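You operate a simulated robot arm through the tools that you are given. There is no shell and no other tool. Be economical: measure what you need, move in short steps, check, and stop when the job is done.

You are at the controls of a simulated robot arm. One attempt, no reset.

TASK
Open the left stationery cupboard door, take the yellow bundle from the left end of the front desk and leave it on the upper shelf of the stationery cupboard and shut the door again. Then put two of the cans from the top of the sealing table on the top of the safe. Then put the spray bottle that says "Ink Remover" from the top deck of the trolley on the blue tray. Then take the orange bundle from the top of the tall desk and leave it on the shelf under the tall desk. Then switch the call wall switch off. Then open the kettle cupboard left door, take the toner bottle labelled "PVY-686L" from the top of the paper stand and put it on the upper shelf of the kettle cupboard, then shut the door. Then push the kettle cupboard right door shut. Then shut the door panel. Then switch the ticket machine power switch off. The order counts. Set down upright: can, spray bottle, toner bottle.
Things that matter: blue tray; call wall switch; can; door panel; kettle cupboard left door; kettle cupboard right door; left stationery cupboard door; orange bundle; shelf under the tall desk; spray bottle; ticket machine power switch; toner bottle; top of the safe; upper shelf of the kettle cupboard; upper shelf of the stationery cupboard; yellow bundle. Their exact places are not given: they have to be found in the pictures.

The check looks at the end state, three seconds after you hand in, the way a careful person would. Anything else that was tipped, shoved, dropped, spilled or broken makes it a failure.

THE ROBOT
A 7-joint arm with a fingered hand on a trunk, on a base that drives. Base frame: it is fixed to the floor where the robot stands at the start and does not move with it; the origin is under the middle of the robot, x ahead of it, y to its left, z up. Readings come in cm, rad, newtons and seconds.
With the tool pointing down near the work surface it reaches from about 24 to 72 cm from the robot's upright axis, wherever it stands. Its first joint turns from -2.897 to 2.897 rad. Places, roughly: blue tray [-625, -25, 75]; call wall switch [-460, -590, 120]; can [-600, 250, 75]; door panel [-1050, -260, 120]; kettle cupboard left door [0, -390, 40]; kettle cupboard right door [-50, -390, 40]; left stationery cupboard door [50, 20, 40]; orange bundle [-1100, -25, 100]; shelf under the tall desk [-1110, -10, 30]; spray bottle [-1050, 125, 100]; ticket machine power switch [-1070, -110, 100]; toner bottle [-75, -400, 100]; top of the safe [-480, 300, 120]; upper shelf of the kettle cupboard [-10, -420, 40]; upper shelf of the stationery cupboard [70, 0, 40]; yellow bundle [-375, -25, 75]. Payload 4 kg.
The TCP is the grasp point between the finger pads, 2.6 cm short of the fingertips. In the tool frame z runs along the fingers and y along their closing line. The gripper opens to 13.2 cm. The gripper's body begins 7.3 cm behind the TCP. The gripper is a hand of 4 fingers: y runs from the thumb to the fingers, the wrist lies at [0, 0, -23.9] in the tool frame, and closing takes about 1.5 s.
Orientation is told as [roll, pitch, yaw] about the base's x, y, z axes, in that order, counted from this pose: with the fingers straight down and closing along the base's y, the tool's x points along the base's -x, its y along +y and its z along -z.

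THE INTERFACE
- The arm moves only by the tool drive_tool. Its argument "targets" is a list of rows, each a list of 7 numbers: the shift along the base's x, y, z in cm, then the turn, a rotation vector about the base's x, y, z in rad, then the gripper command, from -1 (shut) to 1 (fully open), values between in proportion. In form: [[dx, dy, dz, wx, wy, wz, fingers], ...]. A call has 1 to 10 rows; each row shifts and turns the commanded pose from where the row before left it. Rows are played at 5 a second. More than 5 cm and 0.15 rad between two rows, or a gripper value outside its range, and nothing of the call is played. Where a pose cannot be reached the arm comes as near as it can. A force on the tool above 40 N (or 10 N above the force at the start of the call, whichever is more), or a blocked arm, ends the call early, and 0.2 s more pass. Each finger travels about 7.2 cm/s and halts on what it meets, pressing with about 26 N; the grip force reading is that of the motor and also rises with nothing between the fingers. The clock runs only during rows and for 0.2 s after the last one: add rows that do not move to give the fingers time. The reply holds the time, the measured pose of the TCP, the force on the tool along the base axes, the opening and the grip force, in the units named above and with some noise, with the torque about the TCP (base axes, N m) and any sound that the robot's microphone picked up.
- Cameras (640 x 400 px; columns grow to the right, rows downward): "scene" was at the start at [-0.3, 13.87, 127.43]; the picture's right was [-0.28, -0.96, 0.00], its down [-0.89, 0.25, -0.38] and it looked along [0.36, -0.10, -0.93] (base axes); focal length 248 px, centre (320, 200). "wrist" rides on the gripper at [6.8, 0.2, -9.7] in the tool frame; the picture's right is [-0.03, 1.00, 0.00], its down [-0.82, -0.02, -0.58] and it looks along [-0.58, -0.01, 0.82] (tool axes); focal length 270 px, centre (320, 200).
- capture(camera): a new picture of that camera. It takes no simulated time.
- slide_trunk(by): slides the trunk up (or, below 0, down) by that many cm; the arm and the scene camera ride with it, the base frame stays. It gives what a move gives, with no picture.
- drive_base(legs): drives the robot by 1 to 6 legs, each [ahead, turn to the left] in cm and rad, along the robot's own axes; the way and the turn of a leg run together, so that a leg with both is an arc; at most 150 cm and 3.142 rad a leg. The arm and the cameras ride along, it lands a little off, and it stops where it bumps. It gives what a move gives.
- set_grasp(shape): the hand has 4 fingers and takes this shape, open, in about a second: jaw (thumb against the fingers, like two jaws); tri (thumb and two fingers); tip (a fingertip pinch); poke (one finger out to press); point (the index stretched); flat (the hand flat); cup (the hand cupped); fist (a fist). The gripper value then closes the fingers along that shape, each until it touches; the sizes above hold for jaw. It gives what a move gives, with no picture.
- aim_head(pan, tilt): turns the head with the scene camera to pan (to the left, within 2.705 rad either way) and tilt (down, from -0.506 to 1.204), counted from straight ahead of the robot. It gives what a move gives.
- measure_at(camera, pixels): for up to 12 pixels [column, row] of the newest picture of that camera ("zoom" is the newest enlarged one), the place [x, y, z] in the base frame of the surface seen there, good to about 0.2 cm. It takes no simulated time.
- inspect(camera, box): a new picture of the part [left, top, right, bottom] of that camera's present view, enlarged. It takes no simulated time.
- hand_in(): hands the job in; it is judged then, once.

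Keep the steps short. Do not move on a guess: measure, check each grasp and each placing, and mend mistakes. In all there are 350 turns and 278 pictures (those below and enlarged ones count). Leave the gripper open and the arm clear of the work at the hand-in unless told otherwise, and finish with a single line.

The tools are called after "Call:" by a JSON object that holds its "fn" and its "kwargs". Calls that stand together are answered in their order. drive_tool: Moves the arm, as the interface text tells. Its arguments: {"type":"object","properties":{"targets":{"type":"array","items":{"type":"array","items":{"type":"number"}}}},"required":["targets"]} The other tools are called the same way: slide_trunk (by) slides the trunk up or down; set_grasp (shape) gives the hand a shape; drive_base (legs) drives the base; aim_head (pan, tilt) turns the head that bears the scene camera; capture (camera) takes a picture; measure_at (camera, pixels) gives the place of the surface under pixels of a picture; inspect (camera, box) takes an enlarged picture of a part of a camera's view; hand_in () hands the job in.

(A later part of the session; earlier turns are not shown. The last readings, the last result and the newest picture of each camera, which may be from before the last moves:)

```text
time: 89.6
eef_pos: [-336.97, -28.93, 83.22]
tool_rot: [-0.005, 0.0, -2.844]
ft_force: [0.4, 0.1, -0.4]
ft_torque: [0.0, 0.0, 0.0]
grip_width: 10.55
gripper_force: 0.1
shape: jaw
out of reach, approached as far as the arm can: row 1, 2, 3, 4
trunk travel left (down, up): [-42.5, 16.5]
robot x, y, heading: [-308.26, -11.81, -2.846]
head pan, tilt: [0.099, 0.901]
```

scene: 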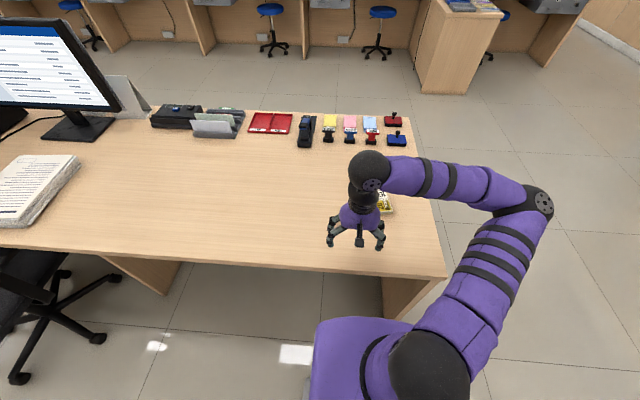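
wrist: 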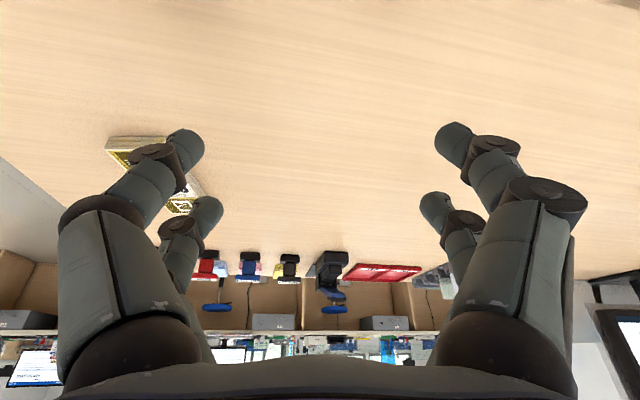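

Call:
{"fn": "drive_tool", "kwargs": {"targets": [[0, 0, 0, 0, 0, -0.14, 0.6], [0, 0, 0, 0, 0, -0.14, 0.6], [0, 0, 0, 0, 0, -0.14, 0.6], [0, 0, 0, 0, 0, -0.14, 0.6], [0, 0, 0, 0, 0, -0.14, 0.6], [0, 0, 0, 0, 0, 0, 0.6]]}}

Call:
{"fn": "drive_tool", "kwargs": {"targets": [[-2, 1, 0, 0, 0, 0, 0.6], [-2, 1, 0, 0, 0, 0, 0.6], [-2, 1, 0, 0, 0, 0, 0.6], [0, 0, 0, 0, 0, 0, 0.6]]}}

Call:
{"fn": "capture", "kwargs": {"camera": "scene"}}

```text
time: 91.0
eef_pos: [-337.07, -29.08, 83.4]
tool_rot: [-0.002, 0.001, 2.743]
ft_force: [-0.5, -0.2, 0.3]
ft_torque: [-0.03, -0.01, 0.01]
grip_width: 10.54
gripper_force: 0.1
shape: jaw
trunk travel left (down, up): [-42.5, 16.5]
robot x, y, heading: [-308.35, -11.74, -2.849]
head pan, tilt: [0.099, 0.901]
```

```text
time: 92.0
eef_pos: [-343.12, -25.92, 83.29]
tool_rot: [-0.002, 0.002, 2.743]
ft_force: [-0.4, 0.3, 0.8]
ft_torque: [0.02, 0.0, -0.01]
grip_width: 10.51
gripper_force: 0.0
shape: jaw
trunk travel left (down, up): [-42.5, 16.5]
robot x, y, heading: [-308.55, -11.68, -2.846]
head pan, tilt: [0.099, 0.901]
```

```text
245 pictures are left
```

scene: 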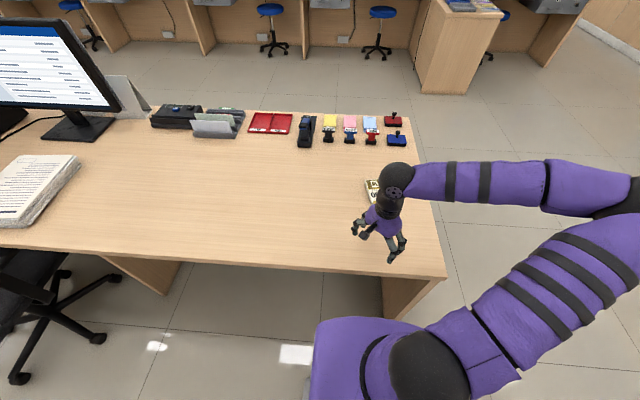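

Call:
{"fn": "drive_tool", "kwargs": {"targets": [[-3.8, -0.4, 1, 0, 0, 0, 0.6], [-3.8, -0.4, 1, 0, 0, 0, 0.6], [-3.8, -0.4, 1, 0, 0, 0, 0.6], [-3.8, -0.4, 0, 0, 0, 0, 0.6], [-3.8, -0.4, 0, 0, 0, 0, 0.6], [-3.8, -0.4, 0, 0, 0, 0, 0.6], [0, 0, 0, 0, 0, 0, 0.6]]}}

Call:
{"fn": "capture", "kwargs": {"camera": "scene"}}

```text
time: 93.6
eef_pos: [-360.37, -29.73, 86.24]
tool_rot: [-0.003, 0.0, 2.74]
ft_force: [-0.5, 0.4, -0.9]
ft_torque: [0.02, 0.01, -0.02]
grip_width: 10.52
gripper_force: 0.1
shape: jaw
out of reach, approached as far as the arm can: row 5, 6
trunk travel left (down, up): [-42.5, 16.5]
robot x, y, heading: [-308.41, -11.59, -2.848]
head pan, tilt: [0.099, 0.901]
```

```text
244 pictures are left
```

scene: 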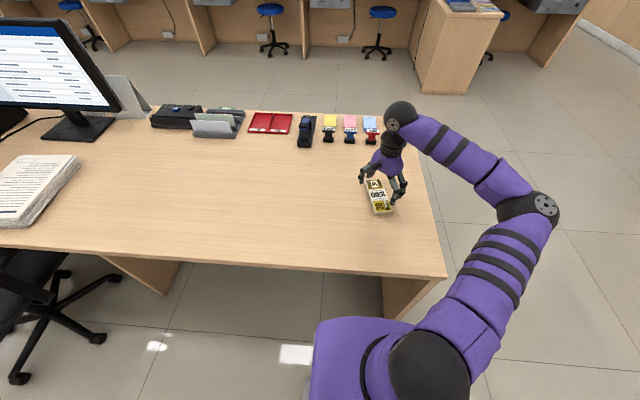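

The wrist's last joint is at its limit. I turn the hand the other way by 2.17 rad, which closes on the same line.

Call:
{"fn": "drive_tool", "kwargs": {"targets": [[0, 0, 0, 0, 0, -0.145, 0.6], [0, 0, 0, 0, 0, -0.145, 0.6], [0, 0, 0, 0, 0, -0.145, 0.6], [0, 0, 0, 0, 0, -0.145, 0.6], [0, 0, 0, 0, 0, -0.145, 0.6], [0, 0, 0, 0, 0, -0.145, 0.6], [0, 0, 0, 0, 0, -0.145, 0.6], [0, 0, 0, 0, 0, -0.145, 0.6]]}}

Call:
{"fn": "drive_tool", "kwargs": {"targets": [[0, 0, 0, 0, 0, -0.145, 0.6], [0, 0, 0, 0, 0, -0.145, 0.6], [0, 0, 0, 0, 0, -0.145, 0.6], [0, 0, 0, 0, 0, -0.145, 0.6], [0, 0, 0, 0, 0, -0.145, 0.6], [0, 0, 0, 0, 0, -0.145, 0.6], [0, 0, 0, 0, 0, -0.145, 0.6], [0, 0, 0, 0, 0, 0, 0.6]]}}

Call:
{"fn": "capture", "kwargs": {"camera": "wrist"}}

```text
time: 95.4
eef_pos: [-360.47, -29.77, 86.24]
tool_rot: [0.0, 0.001, 1.581]
ft_force: [0.1, -0.4, -0.5]
ft_torque: [0.03, 0.0, 0.04]
grip_width: 10.53
gripper_force: 0.0
shape: jaw
trunk travel left (down, up): [-42.5, 16.5]
robot x, y, heading: [-308.02, -11.41, -2.845]
head pan, tilt: [0.099, 0.901]
```

```text
time: 97.2
eef_pos: [-360.46, -29.73, 86.32]
tool_rot: [-0.002, 0.001, 0.564]
ft_force: [-0.5, -0.6, -0.3]
ft_torque: [-0.01, -0.01, 0.0]
grip_width: 10.54
gripper_force: 0.0
shape: jaw
trunk travel left (down, up): [-42.5, 16.5]
robot x, y, heading: [-308.39, -11.66, -2.844]
head pan, tilt: [0.099, 0.901]
```

```text
243 pictures are left
```

wrist: 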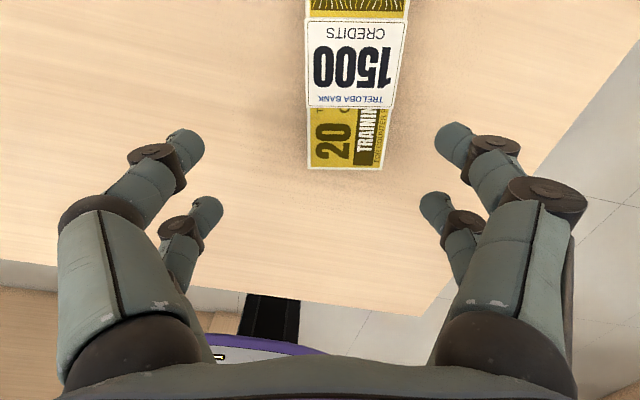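

Call:
{"fn": "measure_at", "kwargs": {"camera": "wrist", "pixels": [[310, 162], [382, 165], [345, 100], [312, 30], [402, 30], [345, 165]]}}

```text
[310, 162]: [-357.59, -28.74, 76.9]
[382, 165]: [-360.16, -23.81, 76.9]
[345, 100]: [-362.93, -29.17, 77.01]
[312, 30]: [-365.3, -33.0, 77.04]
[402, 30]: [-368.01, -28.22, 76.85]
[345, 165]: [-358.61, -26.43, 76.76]
```

Call:
{"fn": "drive_tool", "kwargs": {"targets": [[-1, 0.3, 0, 0, 0, -0.06, 0.6], [-1, 0.3, 0, -0.071, 0.128, 0, 0.6], [-0.9, 0.4, 0, -0.071, 0.128, 0, 0.6], [0, 0, 0, -0.071, 0.128, 0, 0.6], [0, 0, -2.5, 0, 0, 0, 0.6], [0, 0, -2.5, 0, 0, 0, 0.6], [0, 0, -1.5, 0, 0, 0, 0.6], [0, 0, 0, 0, 0, 0, 0.6]]}}

Call:
{"fn": "capture", "kwargs": {"camera": "wrist"}}

```text
time: 99.0
eef_pos: [-363.34, -28.76, 79.73]
tool_rot: [-0.003, 0.439, 0.509]
ft_force: [-0.7, 0.0, 0.6]
ft_torque: [-0.02, -0.02, -0.01]
grip_width: 10.54
gripper_force: 0.0
shape: jaw
trunk travel left (down, up): [-42.5, 16.5]
robot x, y, heading: [-308.34, -11.69, -2.847]
head pan, tilt: [0.099, 0.901]
```

```text
242 pictures are left
```

wrist: 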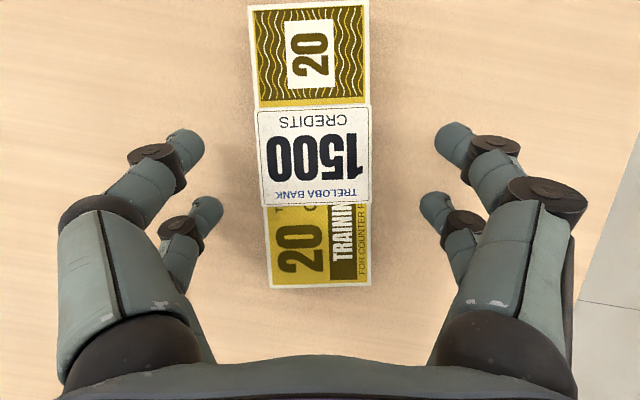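

Call:
{"fn": "drive_tool", "kwargs": {"targets": [[0, 0, -0.8, 0, 0, 0, 0.6], [0, 0, -0.6, 0, 0, 0, 0.6], [0, 0, 0, 0, 0, 0, 0.6]]}}

Call:
{"fn": "drive_tool", "kwargs": {"targets": [[0, 0, 0, 0, 0, 0, -1], [0, 0, 0, 0, 0, 0, -1], [0, 0, 0, 0, 0, 0, -1], [0, 0, 0, 0, 0, 0, -1], [0, 0, 0, 0, 0, 0, -1], [0, 0, 0, 0, 0, 0, -1]]}}

Call:
{"fn": "capture", "kwargs": {"camera": "wrist"}}

```text
time: 99.8
eef_pos: [-363.25, -28.76, 78.34]
tool_rot: [-0.001, 0.441, 0.509]
ft_force: [-0.2, 0.1, 1.5]
ft_torque: [0.06, 0.01, 0.01]
grip_width: 10.52
gripper_force: 0.2
shape: jaw
trunk travel left (down, up): [-42.5, 16.5]
robot x, y, heading: [-308.57, -11.72, -2.845]
head pan, tilt: [0.099, 0.901]
```

```text
time: 101.2
eef_pos: [-363.32, -28.65, 78.52]
tool_rot: [-0.002, 0.443, 0.51]
ft_force: [-2.6, 1.0, 13.2]
ft_torque: [0.33, 0.63, 0.2]
grip_width: 4.12
gripper_force: 26.5
shape: jaw
trunk travel left (down, up): [-42.5, 16.5]
robot x, y, heading: [-308.13, -11.11, -2.85]
head pan, tilt: [0.099, 0.901]
```

```text
241 pictures are left
```

wrist: 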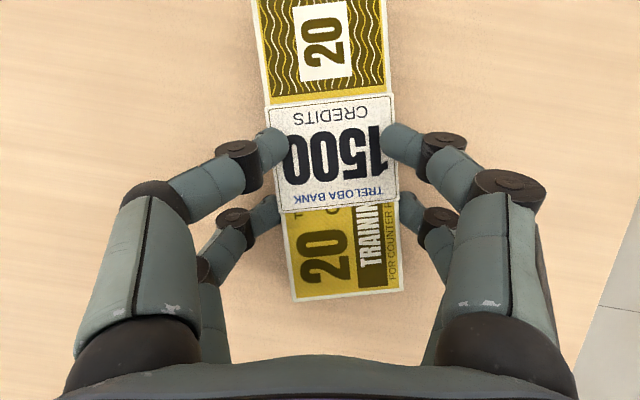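

Call:
{"fn": "drive_tool", "kwargs": {"targets": [[0, 0, 1, 0, 0, 0, -1], [0, 0, 2, 0, 0, 0, -1], [0, 0, 2, 0, 0, 0, -1]]}}

Call:
{"fn": "capture", "kwargs": {"camera": "wrist"}}

Call:
{"fn": "capture", "kwargs": {"camera": "scene"}}

```text
time: 102.0
eef_pos: [-363.23, -28.7, 83.24]
tool_rot: [-0.002, 0.438, 0.508]
ft_force: [0.8, -1.0, -0.2]
ft_torque: [-0.03, -0.02, 0.05]
grip_width: 4.13
gripper_force: 26.3
shape: jaw
trunk travel left (down, up): [-42.5, 16.5]
robot x, y, heading: [-308.5, -11.61, -2.849]
head pan, tilt: [0.099, 0.901]
```

```text
240 pictures are left
```

wrist: 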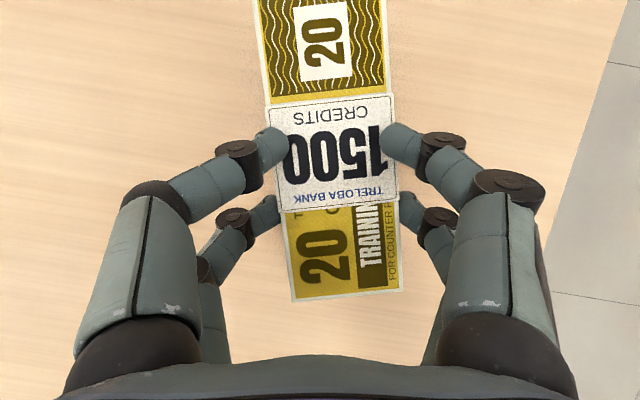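

```text
239 pictures are left
```

scene: 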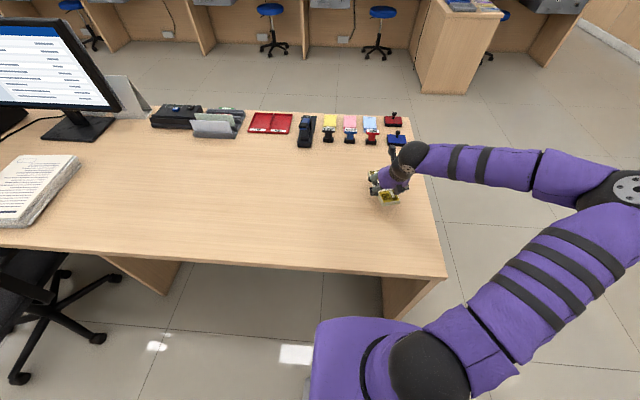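

Holding it. I retract a little and drive back along the same way.

Call:
{"fn": "drive_tool", "kwargs": {"targets": [[2.9, 0.9, 1, 0, 0, 0, -1], [2.9, 0.9, 1, 0, 0, 0, -1], [2.9, 0.9, 1, 0, 0, 0, -1], [2.9, 0.9, 1, 0, 0, 0, -1]]}}

Call:
{"fn": "drive_base", "kwargs": {"legs": [[0, 0.613], [-82, 0], [-80, 0], [0, -0.85], [-80, 0], [-77, 0]]}}

Call:
{"fn": "capture", "kwargs": {"camera": "wrist"}}

```text
time: 103.0
eef_pos: [-351.66, -25.19, 87.47]
tool_rot: [-0.002, 0.441, 0.508]
ft_force: [0.1, -0.1, -1.0]
ft_torque: [-0.02, -0.06, 0.01]
grip_width: 4.07
gripper_force: 26.5
shape: jaw
trunk travel left (down, up): [-42.5, 16.5]
robot x, y, heading: [-308.33, -11.71, -2.848]
head pan, tilt: [0.099, 0.901]
```

```text
time: 123.2
eef_pos: [-97.37, 123.73, 87.37]
tool_rot: [-0.002, 0.439, 0.277]
ft_force: [0.3, 1.0, -1.3]
ft_torque: [-0.04, -0.05, -0.01]
grip_width: 4.07
gripper_force: 25.9
shape: jaw
trunk travel left (down, up): [-42.5, 16.5]
robot x, y, heading: [-52.12, 127.12, -3.08]
head pan, tilt: [0.099, 0.901]
```

```text
238 pictures are left
```

wrist: 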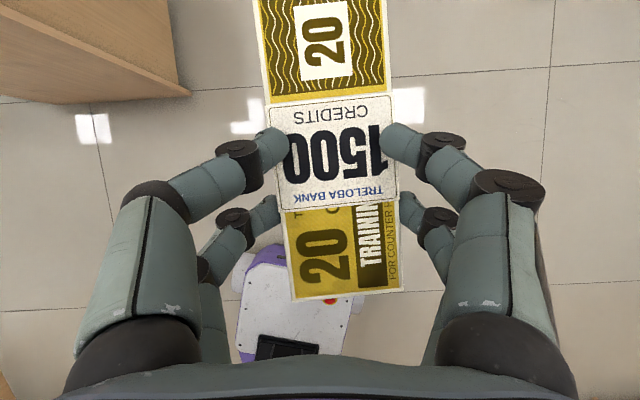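

Call:
{"fn": "drive_base", "kwargs": {"legs": [[0, -1.529], [-80, 0], [-76, 0], [0, -1.39]]}}

Call:
{"fn": "aim_head", "kwargs": {"pan": 0.1, "tilt": 0.8}}

Call:
{"fn": "capture", "kwargs": {"camera": "scene"}}

```text
time: 139.1
eef_pos: [8.21, -14.94, 87.36]
tool_rot: [-0.002, 0.439, -2.647]
ft_force: [-0.2, 0.1, -1.4]
ft_torque: [-0.01, 0.0, -0.02]
grip_width: 4.1
gripper_force: 26.3
shape: jaw
trunk travel left (down, up): [-42.5, 16.5]
robot x, y, heading: [-35.23, -27.99, 0.283]
head pan, tilt: [0.099, 0.901]
```

```text
time: 139.8
eef_pos: [8.26, -14.8, 87.42]
tool_rot: [-0.003, 0.44, -2.647]
ft_force: [0.7, 0.0, -0.1]
ft_torque: [0.03, 0.04, 0.0]
grip_width: 4.09
gripper_force: 25.4
shape: jaw
trunk travel left (down, up): [-42.5, 16.5]
robot x, y, heading: [-35.63, -27.92, 0.278]
head pan, tilt: [0.099, 0.799]
```

```text
237 pictures are left
```

scene: 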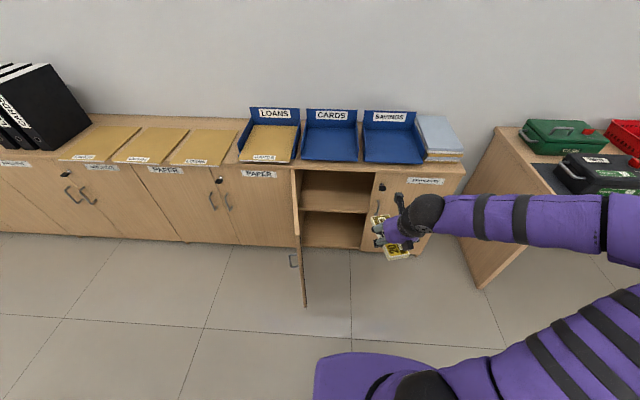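

Call:
{"fn": "measure_at", "kwargs": {"camera": "scene", "pixels": [[304, 298], [301, 240], [298, 180], [335, 211], [335, 193], [365, 200], [372, 180], [335, 175], [304, 205]]}}

Call:
{"fn": "slide_trunk", "kwargs": {"by": -15}}

```text
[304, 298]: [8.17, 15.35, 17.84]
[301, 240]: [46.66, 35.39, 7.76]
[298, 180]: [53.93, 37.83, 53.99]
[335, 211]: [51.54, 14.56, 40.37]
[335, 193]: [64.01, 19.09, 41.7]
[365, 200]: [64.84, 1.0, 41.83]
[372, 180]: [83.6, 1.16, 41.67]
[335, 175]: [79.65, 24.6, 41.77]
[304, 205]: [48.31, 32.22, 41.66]
```

```text
time: 141.6
eef_pos: [8.25, -14.85, 72.31]
tool_rot: [-0.001, 0.439, -2.648]
ft_force: [-1.1, 0.1, -1.2]
ft_torque: [-0.03, 0.05, 0.0]
grip_width: 4.07
gripper_force: 26.1
shape: jaw
trunk travel left (down, up): [-27.5, 31.5]
robot x, y, heading: [-35.2, -28.41, 0.286]
head pan, tilt: [0.099, 0.799]
```

Call:
{"fn": "drive_base", "kwargs": {"legs": [[28, 0]]}}

Call:
{"fn": "drive_tool", "kwargs": {"targets": [[0, 2.5, -2, 0, 0, -0.105, -1], [0, 2.5, -2, 0, 0, -0.105, -1], [0, 2.5, -2, 0, 0, 0, -1], [0, 2.5, -3, 0.0335, -0.115, 0, -1], [0, 2.5, -3, 0.0335, -0.115, 0, -1], [0, 2.5, -3, 0.0335, -0.115, 0, -1], [0, 2.5, -3, 0, 0, 0, -1], [0, 0, 0, 0, 0, 0, -1]]}}

Call:
{"fn": "capture", "kwargs": {"camera": "scene"}}

Call:
{"fn": "capture", "kwargs": {"camera": "wrist"}}

```text
time: 143.5
eef_pos: [35.56, -7.0, 72.44]
tool_rot: [-0.002, 0.44, -2.648]
ft_force: [-0.6, 0.5, -1.1]
ft_torque: [0.03, 0.04, 0.0]
grip_width: 4.08
gripper_force: 25.9
shape: jaw
trunk travel left (down, up): [-27.5, 31.5]
robot x, y, heading: [-8.2, -19.9, 0.282]
head pan, tilt: [0.099, 0.799]
```

```text
time: 145.3
eef_pos: [35.45, 10.51, 54.4]
tool_rot: [-0.002, 0.799, -2.862]
ft_force: [0.1, -0.3, 0.0]
ft_torque: [0.02, 0.03, 0.01]
grip_width: 4.08
gripper_force: 26.3
shape: jaw
trunk travel left (down, up): [-27.5, 31.5]
robot x, y, heading: [-7.89, -20.09, 0.282]
head pan, tilt: [0.099, 0.799]
```

```text
236 pictures are left
```

scene: 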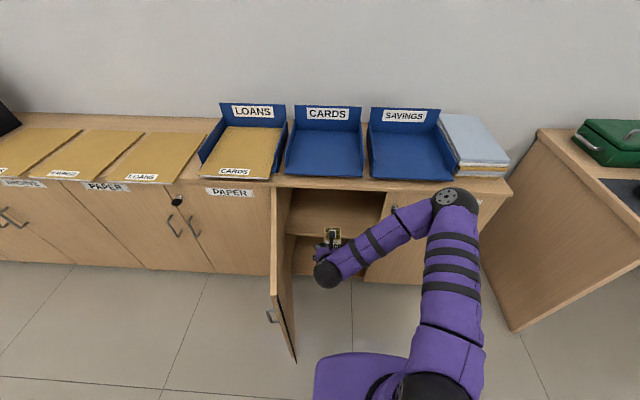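

```text
235 pictures are left
```

wrist: 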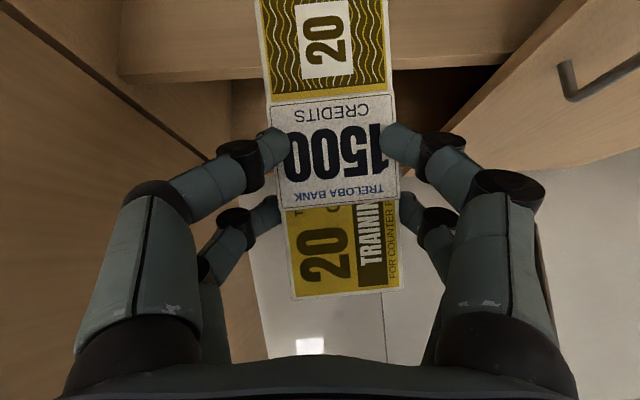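

Call:
{"fn": "measure_at", "kwargs": {"camera": "scene", "pixels": [[453, 197], [470, 205], [395, 225], [330, 275], [295, 360], [440, 190]]}}

```text
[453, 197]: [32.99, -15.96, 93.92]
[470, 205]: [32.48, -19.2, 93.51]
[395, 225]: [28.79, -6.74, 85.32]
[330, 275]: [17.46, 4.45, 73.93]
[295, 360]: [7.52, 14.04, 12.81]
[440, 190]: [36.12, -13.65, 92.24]
```

Call:
{"fn": "drive_tool", "kwargs": {"targets": [[0, 0, -2, 0.028, -0.096, 0, -1], [0, 0, -2, 0.028, -0.096, 0, -1], [0, 0, -1.5, 0, 0, 0, -1], [3.84, 1.12, 0, 0, 0, 0, -1], [3.84, 1.12, 0, 0, 0, 0, -1], [0, 0, 0, 0, 0, 0, -1]]}}

Call:
{"fn": "capture", "kwargs": {"camera": "scene"}}

Call:
{"fn": "capture", "kwargs": {"camera": "wrist"}}

```text
time: 146.7
eef_pos: [44.37, 11.34, 50.39]
tool_rot: [-0.002, 1.0, -2.858]
ft_force: [0.5, -0.5, -1.2]
ft_torque: [-0.03, 0.03, -0.03]
grip_width: 4.06
gripper_force: 26.9
shape: jaw
out of reach, approached as far as the arm can: row 2, 3
trunk travel left (down, up): [-27.5, 31.5]
robot x, y, heading: [-8.55, -20.04, 0.28]
head pan, tilt: [0.099, 0.799]
```

```text
234 pictures are left
```

scene: 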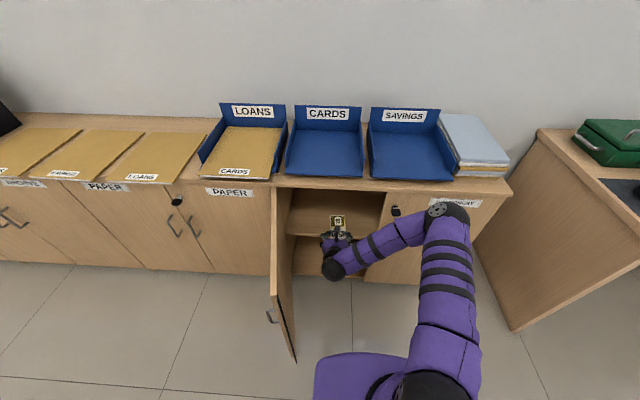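

```text
233 pictures are left
```

wrist: 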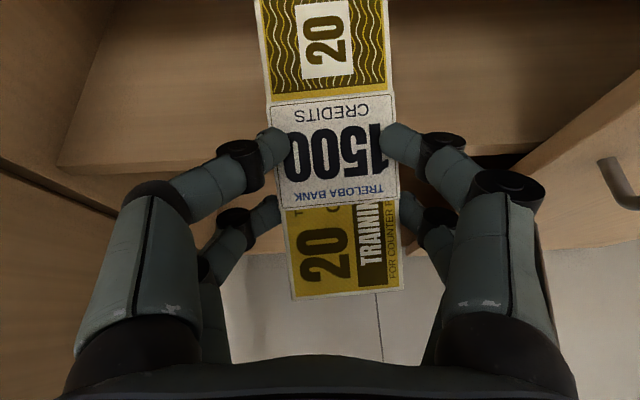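

Call:
{"fn": "slide_trunk", "kwargs": {"by": -2}}

Call:
{"fn": "drive_tool", "kwargs": {"targets": [[3.84, 1.12, 0, 0, 0, 0, -1], [3.84, 1.12, 0, 0, 0, 0, -1], [3.84, 1.12, 0, 0, 0, 0, -1], [0, 0, 0, 0, 0, 0, -1]]}}

Call:
{"fn": "capture", "kwargs": {"camera": "scene"}}

Call:
{"fn": "capture", "kwargs": {"camera": "wrist"}}

```text
time: 147.4
eef_pos: [44.33, 11.23, 48.29]
tool_rot: [-0.004, 1.0, -2.858]
ft_force: [0.6, 0.7, -1.1]
ft_torque: [-0.02, 0.03, -0.05]
grip_width: 4.05
gripper_force: 25.6
shape: jaw
trunk travel left (down, up): [-25.5, 33.5]
robot x, y, heading: [-8.14, -20.18, 0.279]
head pan, tilt: [0.099, 0.799]
```

```text
time: 148.4
eef_pos: [55.83, 14.72, 48.23]
tool_rot: [-0.002, 0.998, -2.857]
ft_force: [-0.1, 0.1, -1.6]
ft_torque: [0.01, 0.04, 0.01]
grip_width: 4.04
gripper_force: 25.6
shape: jaw
trunk travel left (down, up): [-25.5, 33.5]
robot x, y, heading: [-7.98, -20.0, 0.283]
head pan, tilt: [0.099, 0.799]
```

```text
232 pictures are left
```

scene: 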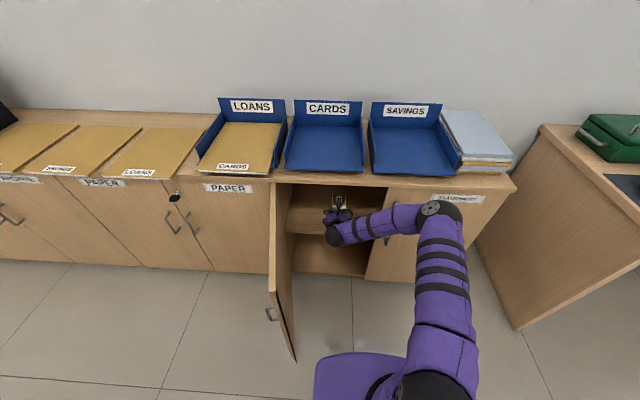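

```text
231 pictures are left
```

wrist: 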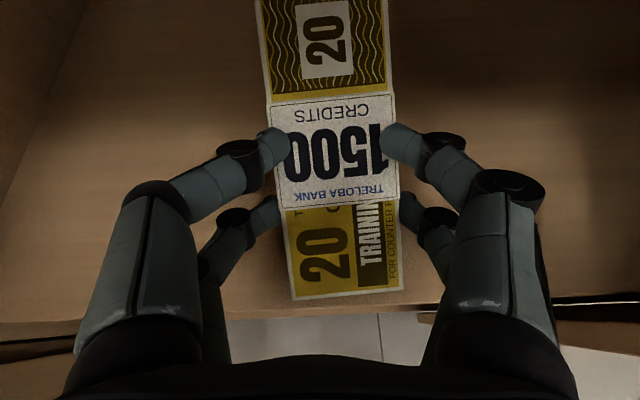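

Call:
{"fn": "drive_tool", "kwargs": {"targets": [[3.4, 1.0, 0, 0, 0, 0, -1], [0, 0, -1, 0, 0, 0, -1], [0, 0, -1, 0, 0, 0, -1], [0, 0, 0, 0, 0, 0, -1]]}}

Call:
{"fn": "capture", "kwargs": {"camera": "wrist"}}

```text
time: 149.4
eef_pos: [58.97, 14.24, 47.45]
tool_rot: [-0.005, 0.998, -2.859]
ft_force: [1.0, 1.0, 2.5]
ft_torque: [0.12, 0.13, -0.03]
grip_width: 4.02
gripper_force: 25.8
shape: jaw
out of reach, approached as far as the arm can: row 1, 2, 3
trunk travel left (down, up): [-25.5, 33.5]
robot x, y, heading: [-7.97, -20.07, 0.281]
head pan, tilt: [0.099, 0.799]
```

```text
230 pictures are left
```

wrist: 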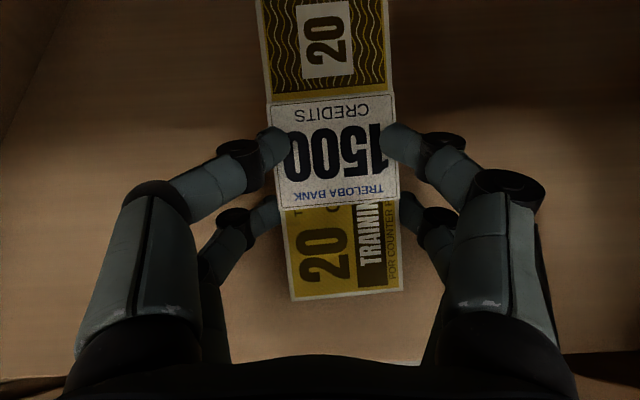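

Call:
{"fn": "slide_trunk", "kwargs": {"by": -0.8}}

Call:
{"fn": "measure_at", "kwargs": {"camera": "wrist", "pixels": [[345, 300], [345, 330], [345, 345], [400, 50], [450, 50], [330, 20]]}}

```text
time: 150.0
eef_pos: [58.93, 14.31, 46.93]
tool_rot: [-0.003, 1.004, -2.859]
ft_force: [3.8, 2.2, 15.4]
ft_torque: [-0.05, 0.39, -0.01]
grip_width: 3.9
gripper_force: 26.3
shape: jaw
trunk travel left (down, up): [-24.7, 34.3]
robot x, y, heading: [-8.03, -20.0, 0.277]
head pan, tilt: [0.099, 0.799]
```

```text
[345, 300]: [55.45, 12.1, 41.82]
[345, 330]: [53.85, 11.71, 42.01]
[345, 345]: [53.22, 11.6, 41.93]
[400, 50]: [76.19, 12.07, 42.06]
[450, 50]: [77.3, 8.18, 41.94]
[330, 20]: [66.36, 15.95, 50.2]
```

In contact with the shelf, with the near end about 3 cm inside. I open and then back out.

Call:
{"fn": "drive_tool", "kwargs": {"targets": [[0, 0, 0.3, 0, 0, 0, -0.3], [0, 0, 0, 0, 0, 0, 0.3], [0, 0, 0, 0, 0, 0, 0.6], [0, 0, 0, 0, 0, 0, 0.6], [0, 0, 0, 0, 0, 0, 0.6], [0, 0, 0, 0, 0, 0, 0.6]]}}

Call:
{"fn": "capture", "kwargs": {"camera": "wrist"}}

```text
time: 151.4
eef_pos: [58.98, 14.36, 46.91]
tool_rot: [-0.004, 0.997, -2.859]
ft_force: [-0.4, -0.3, -0.1]
ft_torque: [0.01, 0.0, -0.01]
grip_width: 10.52
gripper_force: 0.0
shape: jaw
trunk travel left (down, up): [-24.7, 34.3]
robot x, y, heading: [-8.24, -19.93, 0.28]
head pan, tilt: [0.099, 0.799]
```

```text
229 pictures are left
```

wrist: 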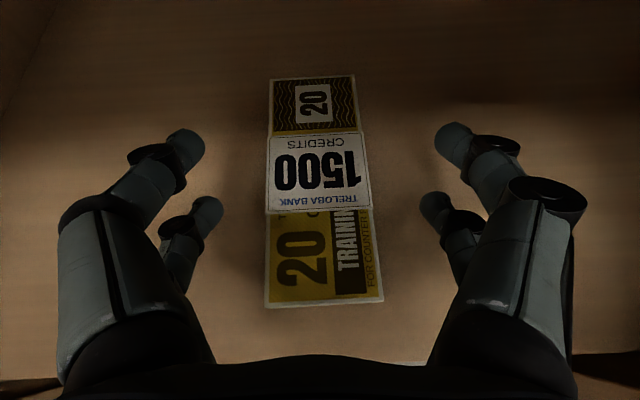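

Bundle lies flat on the shelf. Backing out straight.

Call:
{"fn": "drive_tool", "kwargs": {"targets": [[-3.84, -1.12, 0.5, 0, 0, 0, 0.4], [-3.84, -1.12, 0, 0, 0, 0, 0.2], [-3.84, -1.12, 0, 0, 0, 0, 0], [-3.84, -1.12, 0, 0, 0, 0, -0.5], [-3.84, -1.12, 0, 0, 0, 0, -1], [-3.84, -1.12, 0, 0, 0, 0, -1], [-2, -0.6, 1, 0, 0, 0, -1]]}}

Call:
{"fn": "drive_base", "kwargs": {"legs": [[-10, 0]]}}

Call:
{"fn": "drive_tool", "kwargs": {"targets": [[0, 0, 4, 0, 0, 0, -1], [0, 0, 4, 0, 0, 0, -1], [0, 0, 4, -0.04, 0.137, 0, -1], [0, 0, 4, -0.04, 0.137, 0, -1], [0, 0, 4, -0.04, 0.137, 0, -1], [0, 0, 4, -0.04, 0.137, 0, -1], [0, 0, 4, -0.04, 0.137, 0, -1], [0, 0, 4, -0.04, 0.137, 0, -1], [0, 0, 2, -0.04, 0.137, 0, -1]]}}

Call:
{"fn": "capture", "kwargs": {"camera": "scene"}}

```text
time: 153.0
eef_pos: [33.83, 6.79, 48.32]
tool_rot: [-0.005, 0.998, -2.859]
ft_force: [0.6, 0.2, -0.1]
ft_torque: [0.01, 0.0, 0.01]
grip_width: 0.01
gripper_force: 25.7
shape: jaw
trunk travel left (down, up): [-24.7, 34.3]
robot x, y, heading: [-8.57, -20.05, 0.28]
head pan, tilt: [0.099, 0.799]
```

```text
time: 154.1
eef_pos: [24.35, 4.16, 48.37]
tool_rot: [-0.003, 0.998, -2.858]
ft_force: [0.4, -0.3, -0.4]
ft_torque: [0.0, 0.02, -0.01]
grip_width: 0.0
gripper_force: 25.4
shape: jaw
trunk travel left (down, up): [-24.7, 34.3]
robot x, y, heading: [-17.86, -22.67, 0.281]
head pan, tilt: [0.099, 0.799]
```

```text
time: 156.1
eef_pos: [24.34, 4.12, 82.47]
tool_rot: [-0.003, -0.002, -2.856]
ft_force: [-0.1, -0.2, 1.0]
ft_torque: [-0.01, -0.03, 0.01]
grip_width: 0.0
gripper_force: 25.8
shape: jaw
trunk travel left (down, up): [-24.7, 34.3]
robot x, y, heading: [-18.07, -23.25, 0.282]
head pan, tilt: [0.099, 0.799]
```

```text
228 pictures are left
```

scene: 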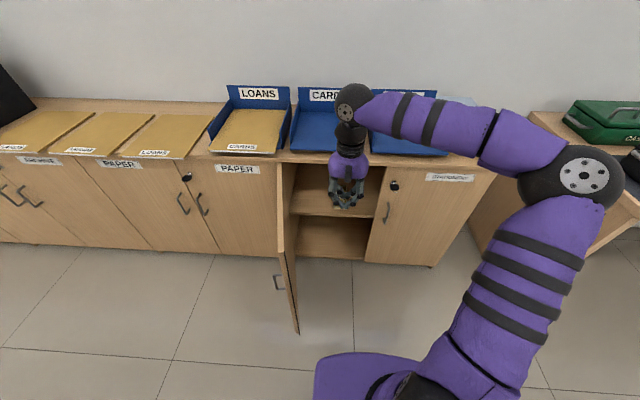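

Call:
{"fn": "drive_tool", "kwargs": {"targets": [[-1.6, 3.55, 0, 0, 0, 0, -1], [-1.6, 3.55, 0, 0, 0, 0, -1], [-1.6, 3.55, 0, 0, 0, 0, -1], [-1.6, 3.55, 0, 0, 0, 0, -1], [-1.6, 3.55, 0, 0, 0, 0, -1], [-1.6, 3.55, 0, 0, 0, 0, -1], [-1.6, 3.55, 0, 0, 0, 0, -1], [-1.6, 3.55, 0, 0, 0, 0, -1], [0, 0, 0, 0, 0, 0, -1]]}}

Call:
{"fn": "drive_tool", "kwargs": {"targets": [[0, 0, -4, 0, 0, 0, -1], [0, 0, -4, 0, 0, 0, -1], [0, 0, -4, 0, 0, 0, -1], [0, 0, -4, 0, 0, 0, -1], [0, 0, -4, 0, 0, 0, -1], [0, 0, -3, 0, 0, 0, -1], [0, 0, 0, 0, 0, 0, -1]]}}

Call:
{"fn": "capture", "kwargs": {"camera": "scene"}}

```text
time: 158.1
eef_pos: [19.15, 15.68, 82.56]
tool_rot: [-0.002, -0.001, -2.858]
ft_force: [-0.5, -1.2, 0.5]
ft_torque: [0.02, 0.02, 0.04]
grip_width: 0.01
gripper_force: 25.9
shape: jaw
out of reach, approached as far as the arm can: row 4, 5, 6, 7, 8
trunk travel left (down, up): [-24.7, 34.3]
robot x, y, heading: [-17.8, -22.3, 0.286]
head pan, tilt: [0.099, 0.799]
```

```text
time: 159.7
eef_pos: [19.87, 15.58, 59.87]
tool_rot: [-0.003, 0.0, -2.859]
ft_force: [-0.3, -0.3, 0.1]
ft_torque: [0.01, 0.02, 0.03]
grip_width: 0.0
gripper_force: 26.4
shape: jaw
out of reach, approached as far as the arm can: row 5
trunk travel left (down, up): [-24.7, 34.3]
robot x, y, heading: [-17.89, -22.75, 0.282]
head pan, tilt: [0.099, 0.799]
```

```text
227 pictures are left
```

scene: 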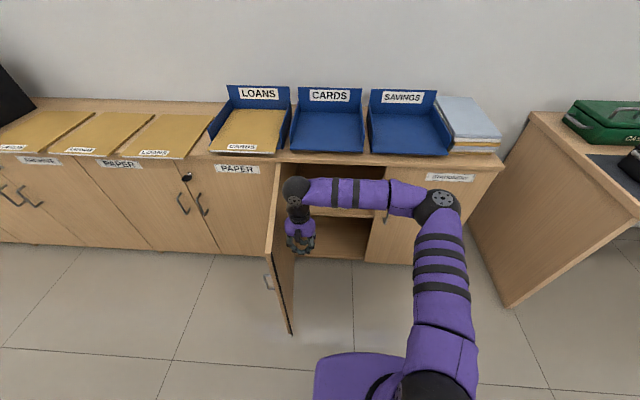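

Call:
{"fn": "drive_tool", "kwargs": {"targets": [[0, -1, 4, 0, 0, 0.14, -1], [0, 0, 4, 0, 0, 0.14, -1], [0, 0, 4, 0, 0, 0.14, -1], [0, 0, 4, 0, 0, 0.14, -1], [0, 0, 4, 0, 0, 0.14, -1], [0, 0, 2, 0, 0, 0.14, -1], [0, 0, 0, 0, 0, 0.14, -1], [0, 0, 0, 0, 0, 0.14, -1]]}}

Call:
{"fn": "drive_tool", "kwargs": {"targets": [[-1.3, 3.6, 0, 0, 0, 0, -1], [-1.3, 3.6, 0, 0, 0, 0, -1], [-1.3, 3.6, 0, 0, 0, 0, -1], [-1.3, 3.6, 0, 0, 0, 0, -1], [-1.3, 3.6, 0, 0, 0, 0, -1], [0, 0, 0, 0, 0, 0, -1]]}}

Call:
{"fn": "capture", "kwargs": {"camera": "scene"}}

```text
time: 161.5
eef_pos: [19.91, 14.41, 82.01]
tool_rot: [-0.004, 0.001, -1.737]
ft_force: [-0.6, 0.1, 1.0]
ft_torque: [-0.01, -0.01, -0.01]
grip_width: 0.02
gripper_force: 26.3
shape: jaw
trunk travel left (down, up): [-24.7, 34.3]
robot x, y, heading: [-17.87, -22.87, 0.276]
head pan, tilt: [0.099, 0.799]
```

```text
time: 162.9
eef_pos: [19.58, 15.44, 82.06]
tool_rot: [-0.003, 0.0, -1.738]
ft_force: [0.1, 0.4, 0.7]
ft_torque: [0.01, 0.01, -0.02]
grip_width: 0.01
gripper_force: 26.0
shape: jaw
out of reach, approached as far as the arm can: row 1, 2, 3, 4, 5
trunk travel left (down, up): [-24.7, 34.3]
robot x, y, heading: [-17.51, -22.5, 0.281]
head pan, tilt: [0.099, 0.799]
```

```text
226 pictures are left
```

scene: 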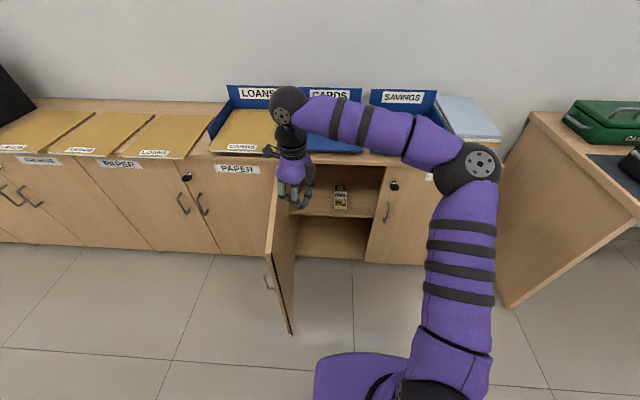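

The arm can't go farther left here, so I use the base: turn left and go ahead 10 cm with the hand above the door.

Call:
{"fn": "drive_base", "kwargs": {"legs": [[0, 0.45], [10, 0]]}}

Call:
{"fn": "capture", "kwargs": {"camera": "scene"}}

```text
time: 165.5
eef_pos: [6.85, 34.59, 82.08]
tool_rot: [-0.003, -0.001, -1.29]
ft_force: [-0.1, -0.2, -0.3]
ft_torque: [-0.01, -0.04, 0.03]
grip_width: 0.0
gripper_force: 25.9
shape: jaw
trunk travel left (down, up): [-24.7, 34.3]
robot x, y, heading: [-10.1, -15.98, 0.731]
head pan, tilt: [0.099, 0.799]
```

```text
225 pictures are left
```

scene: 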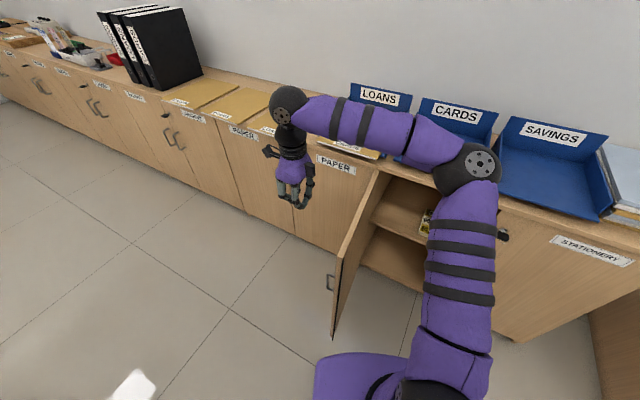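

Call:
{"fn": "drive_tool", "kwargs": {"targets": [[0, 0, -4, 0, 0, 0, -1], [0, 0, -4, 0, 0, 0, -1], [0, 0, -4, 0, 0, 0, -1], [0, 0, -4, 0, 0, 0, -1], [0, 0, -4, 0, 0, 0, -1], [0, 0, 0, 0, 0, 0, -1]]}}

Call:
{"fn": "drive_base", "kwargs": {"legs": [[0, -0.4]]}}

Call:
{"fn": "capture", "kwargs": {"camera": "scene"}}

```text
time: 166.9
eef_pos: [6.75, 34.46, 62.12]
tool_rot: [-0.003, 0.001, -1.291]
ft_force: [-0.1, 0.6, 0.6]
ft_torque: [0.02, 0.04, -0.02]
grip_width: 0.0
gripper_force: 25.5
shape: jaw
trunk travel left (down, up): [-24.7, 34.3]
robot x, y, heading: [-10.21, -15.9, 0.725]
head pan, tilt: [0.099, 0.799]
```

```text
time: 168.6
eef_pos: [25.17, 23.79, 62.04]
tool_rot: [-0.006, -0.001, -1.691]
ft_force: [-0.2, 2.0, -0.1]
ft_torque: [-0.02, -0.04, 0.0]
grip_width: 0.0
gripper_force: 26.0
shape: jaw
trunk travel left (down, up): [-24.7, 34.3]
robot x, y, heading: [-10.24, -16.05, 0.322]
head pan, tilt: [0.099, 0.799]
```

```text
224 pictures are left
```

scene: 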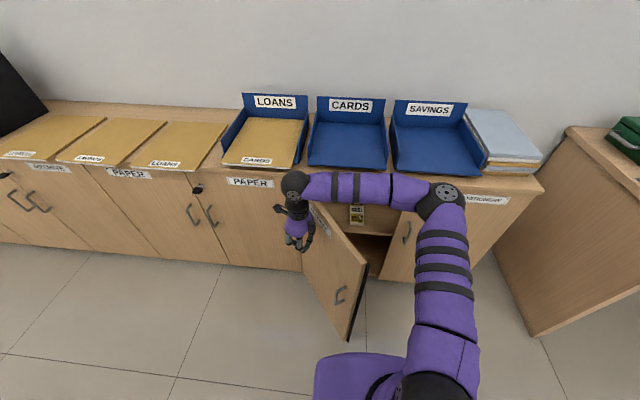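

Call:
{"fn": "drive_base", "kwargs": {"legs": [[0, -0.4]]}}

Call:
{"fn": "capture", "kwargs": {"camera": "scene"}}

```text
time: 170.3
eef_pos: [37.82, 6.86, 62.13]
tool_rot: [-0.006, -0.001, -2.092]
ft_force: [-0.1, -0.3, 0.2]
ft_torque: [0.01, 0.02, -0.01]
grip_width: 0.0
gripper_force: 26.4
shape: jaw
trunk travel left (down, up): [-24.7, 34.3]
robot x, y, heading: [-10.35, -16.2, -0.077]
head pan, tilt: [0.099, 0.799]
```

```text
223 pictures are left
```

scene: 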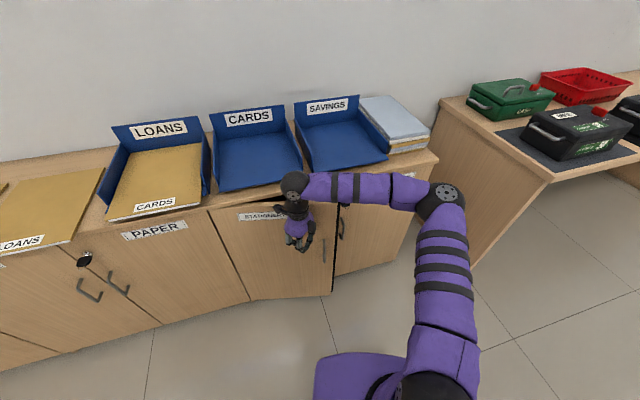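

Call:
{"fn": "measure_at", "kwargs": {"camera": "scene", "pixels": [[445, 195], [440, 215], [430, 150], [395, 150], [435, 160], [295, 190]]}}

Call:
{"fn": "drive_tool", "kwargs": {"targets": [[1.92, 0.56, 0, 0, 0, 0, -1], [1.92, 0.56, 0, 0, 0, 0, -1], [1.92, 0.56, 0, 0, 0, 0, -1], [0, 0, 0, 0, 0, 0, -1]]}}

Call:
{"fn": "capture", "kwargs": {"camera": "scene"}}

```text
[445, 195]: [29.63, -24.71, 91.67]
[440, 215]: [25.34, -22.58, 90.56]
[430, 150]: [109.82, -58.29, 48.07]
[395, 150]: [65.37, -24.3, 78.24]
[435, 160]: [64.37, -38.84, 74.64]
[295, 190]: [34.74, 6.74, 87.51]
```

```text
time: 171.3
eef_pos: [42.32, 5.7, 62.35]
tool_rot: [-0.005, 0.0, -2.092]
ft_force: [-0.4, -0.7, -0.2]
ft_torque: [0.0, -0.02, 0.0]
grip_width: 0.0
gripper_force: 26.0
shape: jaw
out of reach, approached as far as the arm can: row 1, 2, 3
trunk travel left (down, up): [-24.7, 34.3]
robot x, y, heading: [-9.83, -16.09, -0.077]
head pan, tilt: [0.099, 0.799]
```

```text
222 pictures are left
```

scene: 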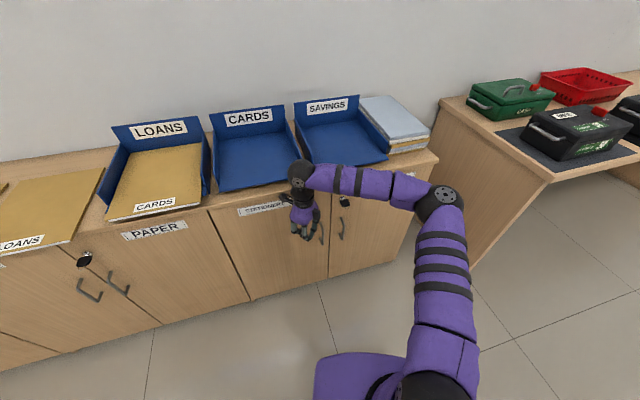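

Call:
{"fn": "drive_base", "kwargs": {"legs": [[4, 0]]}}

Call:
{"fn": "inspect", "kwargs": {"camera": "scene", "box": [180, 150, 440, 312]}}

```text
time: 172.1
eef_pos: [42.24, 5.65, 62.36]
tool_rot: [-0.013, -0.01, -2.072]
ft_force: [-11.3, -6.8, 4.5]
ft_torque: [1.07, -1.44, 0.46]
grip_width: 0.0
gripper_force: 26.0
shape: jaw
trunk travel left (down, up): [-24.7, 34.3]
robot x, y, heading: [-9.36, -16.1, -0.078]
head pan, tilt: [0.099, 0.799]
stopped in leg 1: the force on the tool passed its limit at 81 N (the readings are from after the stop); the commanded pose is now the measured one
```

```text
2.46 times, centred on (310, 231) of scene
```

zoom: 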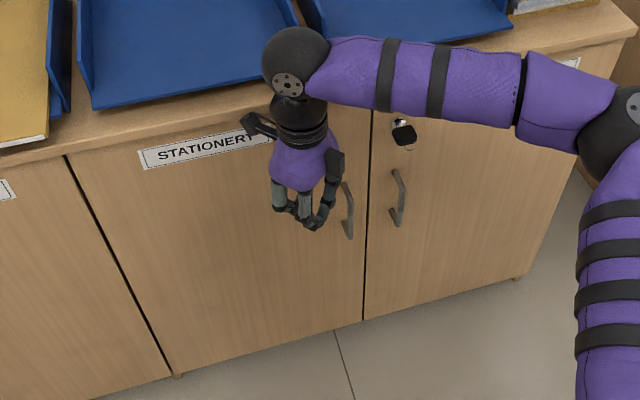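

Call:
{"fn": "measure_at", "kwargs": {"camera": "zoom", "pixels": [[350, 290], [375, 290], [340, 250], [382, 250], [90, 200], [250, 250]]}}

```text
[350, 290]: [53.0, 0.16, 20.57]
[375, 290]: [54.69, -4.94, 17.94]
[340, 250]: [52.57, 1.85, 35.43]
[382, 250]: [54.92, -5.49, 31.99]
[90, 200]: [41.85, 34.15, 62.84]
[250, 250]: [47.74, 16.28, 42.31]
```

Door is flush. I back off and lift the hand.

Call:
{"fn": "drive_tool", "kwargs": {"targets": [[-3, -0.9, 0, 0, 0, 0, -1], [-3, -0.9, 2, 0, 0, 0, -0.5], [-3, -0.9, 4, 0, 0, 0, 0], [0, 0, 4, 0, 0, 0, 0], [0, 0, 4, 0, 0, 0, 0], [0, 0, 4, 0, 0, 0, 0]]}}

Call:
{"fn": "drive_base", "kwargs": {"legs": [[-26, 0], [0, 1.75]]}}

Call:
{"fn": "aim_head", "kwargs": {"pan": -1.3, "tilt": 0.6}}

Call:
{"fn": "capture", "kwargs": {"camera": "scene"}}

```text
refused: row 3 steps farther than a row can; nothing moved
```

```text
time: 178.7
eef_pos: [-66.13, 32.61, 62.29]
tool_rot: [-0.009, -0.01, -0.315]
ft_force: [-1.0, -0.8, -0.3]
ft_torque: [0.0, -0.01, 0.0]
grip_width: 0.01
gripper_force: 26.0
shape: jaw
trunk travel left (down, up): [-24.7, 34.3]
robot x, y, heading: [-35.07, -14.2, 1.681]
head pan, tilt: [0.099, 0.799]
```

```text
time: 180.2
eef_pos: [-66.13, 32.88, 62.29]
tool_rot: [-0.011, -0.01, -0.316]
ft_force: [0.2, -0.7, -0.1]
ft_torque: [-0.02, -0.04, 0.03]
grip_width: 0.0
gripper_force: 25.9
shape: jaw
trunk travel left (down, up): [-24.7, 34.3]
robot x, y, heading: [-35.39, -13.93, 1.679]
head pan, tilt: [-1.3, 0.6]
```

```text
220 pictures are left
```

scene: 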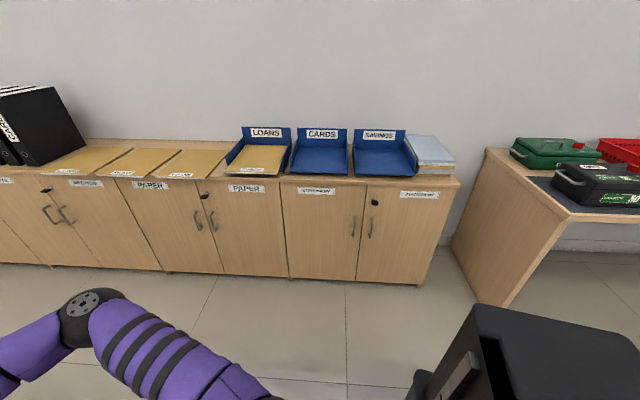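

Call:
{"fn": "drive_tool", "kwargs": {"targets": [[3.1, 0.34, 2.7, 0, 0, 0, 0], [3.1, 0.34, 2.7, 0, 0, 0, 0], [3.1, 0.34, 2.7, 0, 0, 0, 0], [3.1, 0.34, 2.7, 0, 0, 0, 0], [3.1, 0.34, 2.7, 0, 0, 0, 0], [3.1, 0.34, 2.7, 0, 0, 0, 0], [3.1, 0.34, 2.7, 0, 0, 0, 0], [3.1, 0.34, 2.7, 0, 0, 0, 0]]}}

Call:
{"fn": "drive_base", "kwargs": {"legs": [[140, 0.01], [0, 1.49], [80, 0], [76, 0]]}}

Call:
{"fn": "aim_head", "kwargs": {"pan": -0.3, "tilt": 0.3}}

Call:
{"fn": "capture", "kwargs": {"camera": "scene"}}

```text
time: 182.0
eef_pos: [-41.38, 35.6, 83.92]
tool_rot: [-0.012, -0.011, -0.313]
ft_force: [-0.5, 0.5, -0.4]
ft_torque: [0.0, -0.03, -0.01]
grip_width: 6.56
gripper_force: 0.1
shape: jaw
trunk travel left (down, up): [-24.7, 34.3]
robot x, y, heading: [-34.93, -14.26, 1.678]
head pan, tilt: [-1.3, 0.6]
```

```text
time: 200.6
eef_pos: [-256.02, 114.42, 83.9]
tool_rot: [-0.011, -0.01, 1.195]
ft_force: [-0.5, 0.6, -0.6]
ft_torque: [-0.01, 0.03, -0.03]
grip_width: 6.54
gripper_force: 0.1
shape: jaw
trunk travel left (down, up): [-24.7, 34.3]
robot x, y, heading: [-206.21, 117.52, -3.092]
head pan, tilt: [-1.3, 0.6]
```

```text
time: 201.9
eef_pos: [-256.11, 114.3, 83.88]
tool_rot: [-0.011, -0.01, 1.195]
ft_force: [0.5, 1.2, 0.2]
ft_torque: [-0.02, -0.04, 0.01]
grip_width: 6.52
gripper_force: 0.1
shape: jaw
trunk travel left (down, up): [-24.7, 34.3]
robot x, y, heading: [-206.52, 117.36, -3.095]
head pan, tilt: [-0.3, 0.3]
```

```text
219 pictures are left
```

scene: 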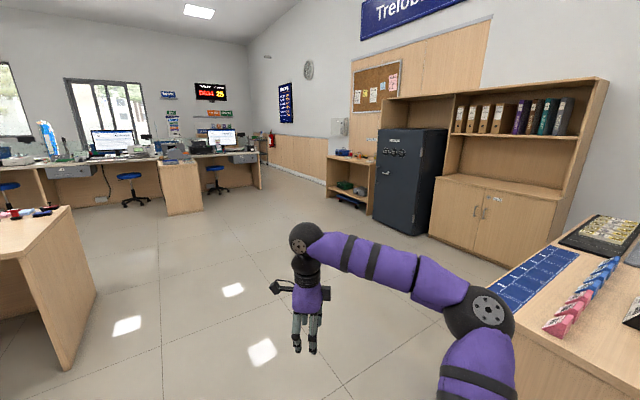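

Call:
{"fn": "measure_at", "kwargs": {"camera": "scene", "pixels": [[327, 185], [373, 210], [413, 233], [430, 235], [500, 270], [350, 155], [375, 165], [410, 130], [445, 130], [380, 130], [200, 210], [95, 290]]}}

Call:
{"fn": "inspect", "kwargs": {"camera": "scene", "box": [310, 100, 470, 200]}}

```text
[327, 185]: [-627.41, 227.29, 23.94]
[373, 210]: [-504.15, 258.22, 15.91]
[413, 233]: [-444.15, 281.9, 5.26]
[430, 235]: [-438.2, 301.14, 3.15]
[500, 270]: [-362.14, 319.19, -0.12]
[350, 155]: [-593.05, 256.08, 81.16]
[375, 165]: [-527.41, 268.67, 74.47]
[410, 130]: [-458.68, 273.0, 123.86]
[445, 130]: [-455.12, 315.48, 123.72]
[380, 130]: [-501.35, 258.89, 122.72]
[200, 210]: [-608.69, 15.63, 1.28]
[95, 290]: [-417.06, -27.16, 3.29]
```

```text
4.00 times, centred on (390, 150) of scene
```

zoom: 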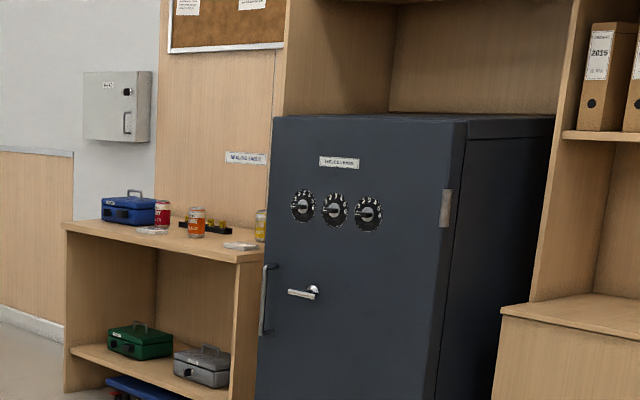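

The safe top is at z≈124 and cans stand on the table left of it. I drive to the front of the sealing table.

Call:
{"fn": "drive_base", "kwargs": {"legs": [[100, 0], [0, -0.365], [120, 0], [112, 0], [0, -0.969]]}}

Call:
{"fn": "aim_head", "kwargs": {"pan": 0.1, "tilt": 0.5}}

Call:
{"fn": "capture", "kwargs": {"camera": "scene"}}

```text
time: 221.9
eef_pos: [-539.44, 232.1, 83.94]
tool_rot: [-0.011, -0.009, -0.134]
ft_force: [0.1, 0.5, 0.1]
ft_torque: [0.04, 0.01, 0.03]
grip_width: 6.55
gripper_force: 0.0
shape: jaw
trunk travel left (down, up): [-24.7, 34.3]
robot x, y, heading: [-524.73, 184.64, 1.86]
head pan, tilt: [-0.3, 0.3]
```

```text
time: 222.8
eef_pos: [-539.45, 232.08, 83.9]
tool_rot: [-0.009, -0.01, -0.136]
ft_force: [0.1, 0.0, 0.1]
ft_torque: [-0.02, -0.01, 0.0]
grip_width: 6.57
gripper_force: 0.0
shape: jaw
trunk travel left (down, up): [-24.7, 34.3]
robot x, y, heading: [-524.17, 184.32, 1.855]
head pan, tilt: [0.099, 0.499]
```

```text
217 pictures are left
```

scene: 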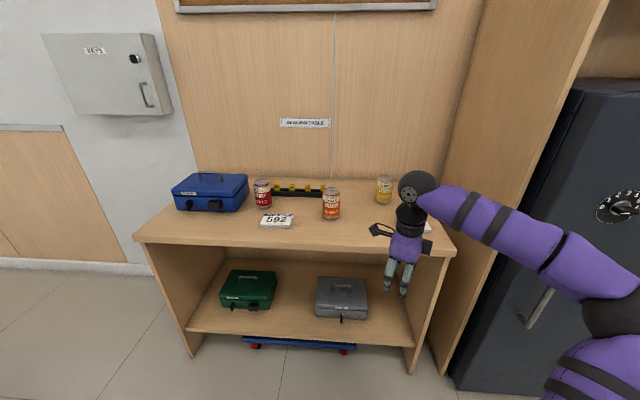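

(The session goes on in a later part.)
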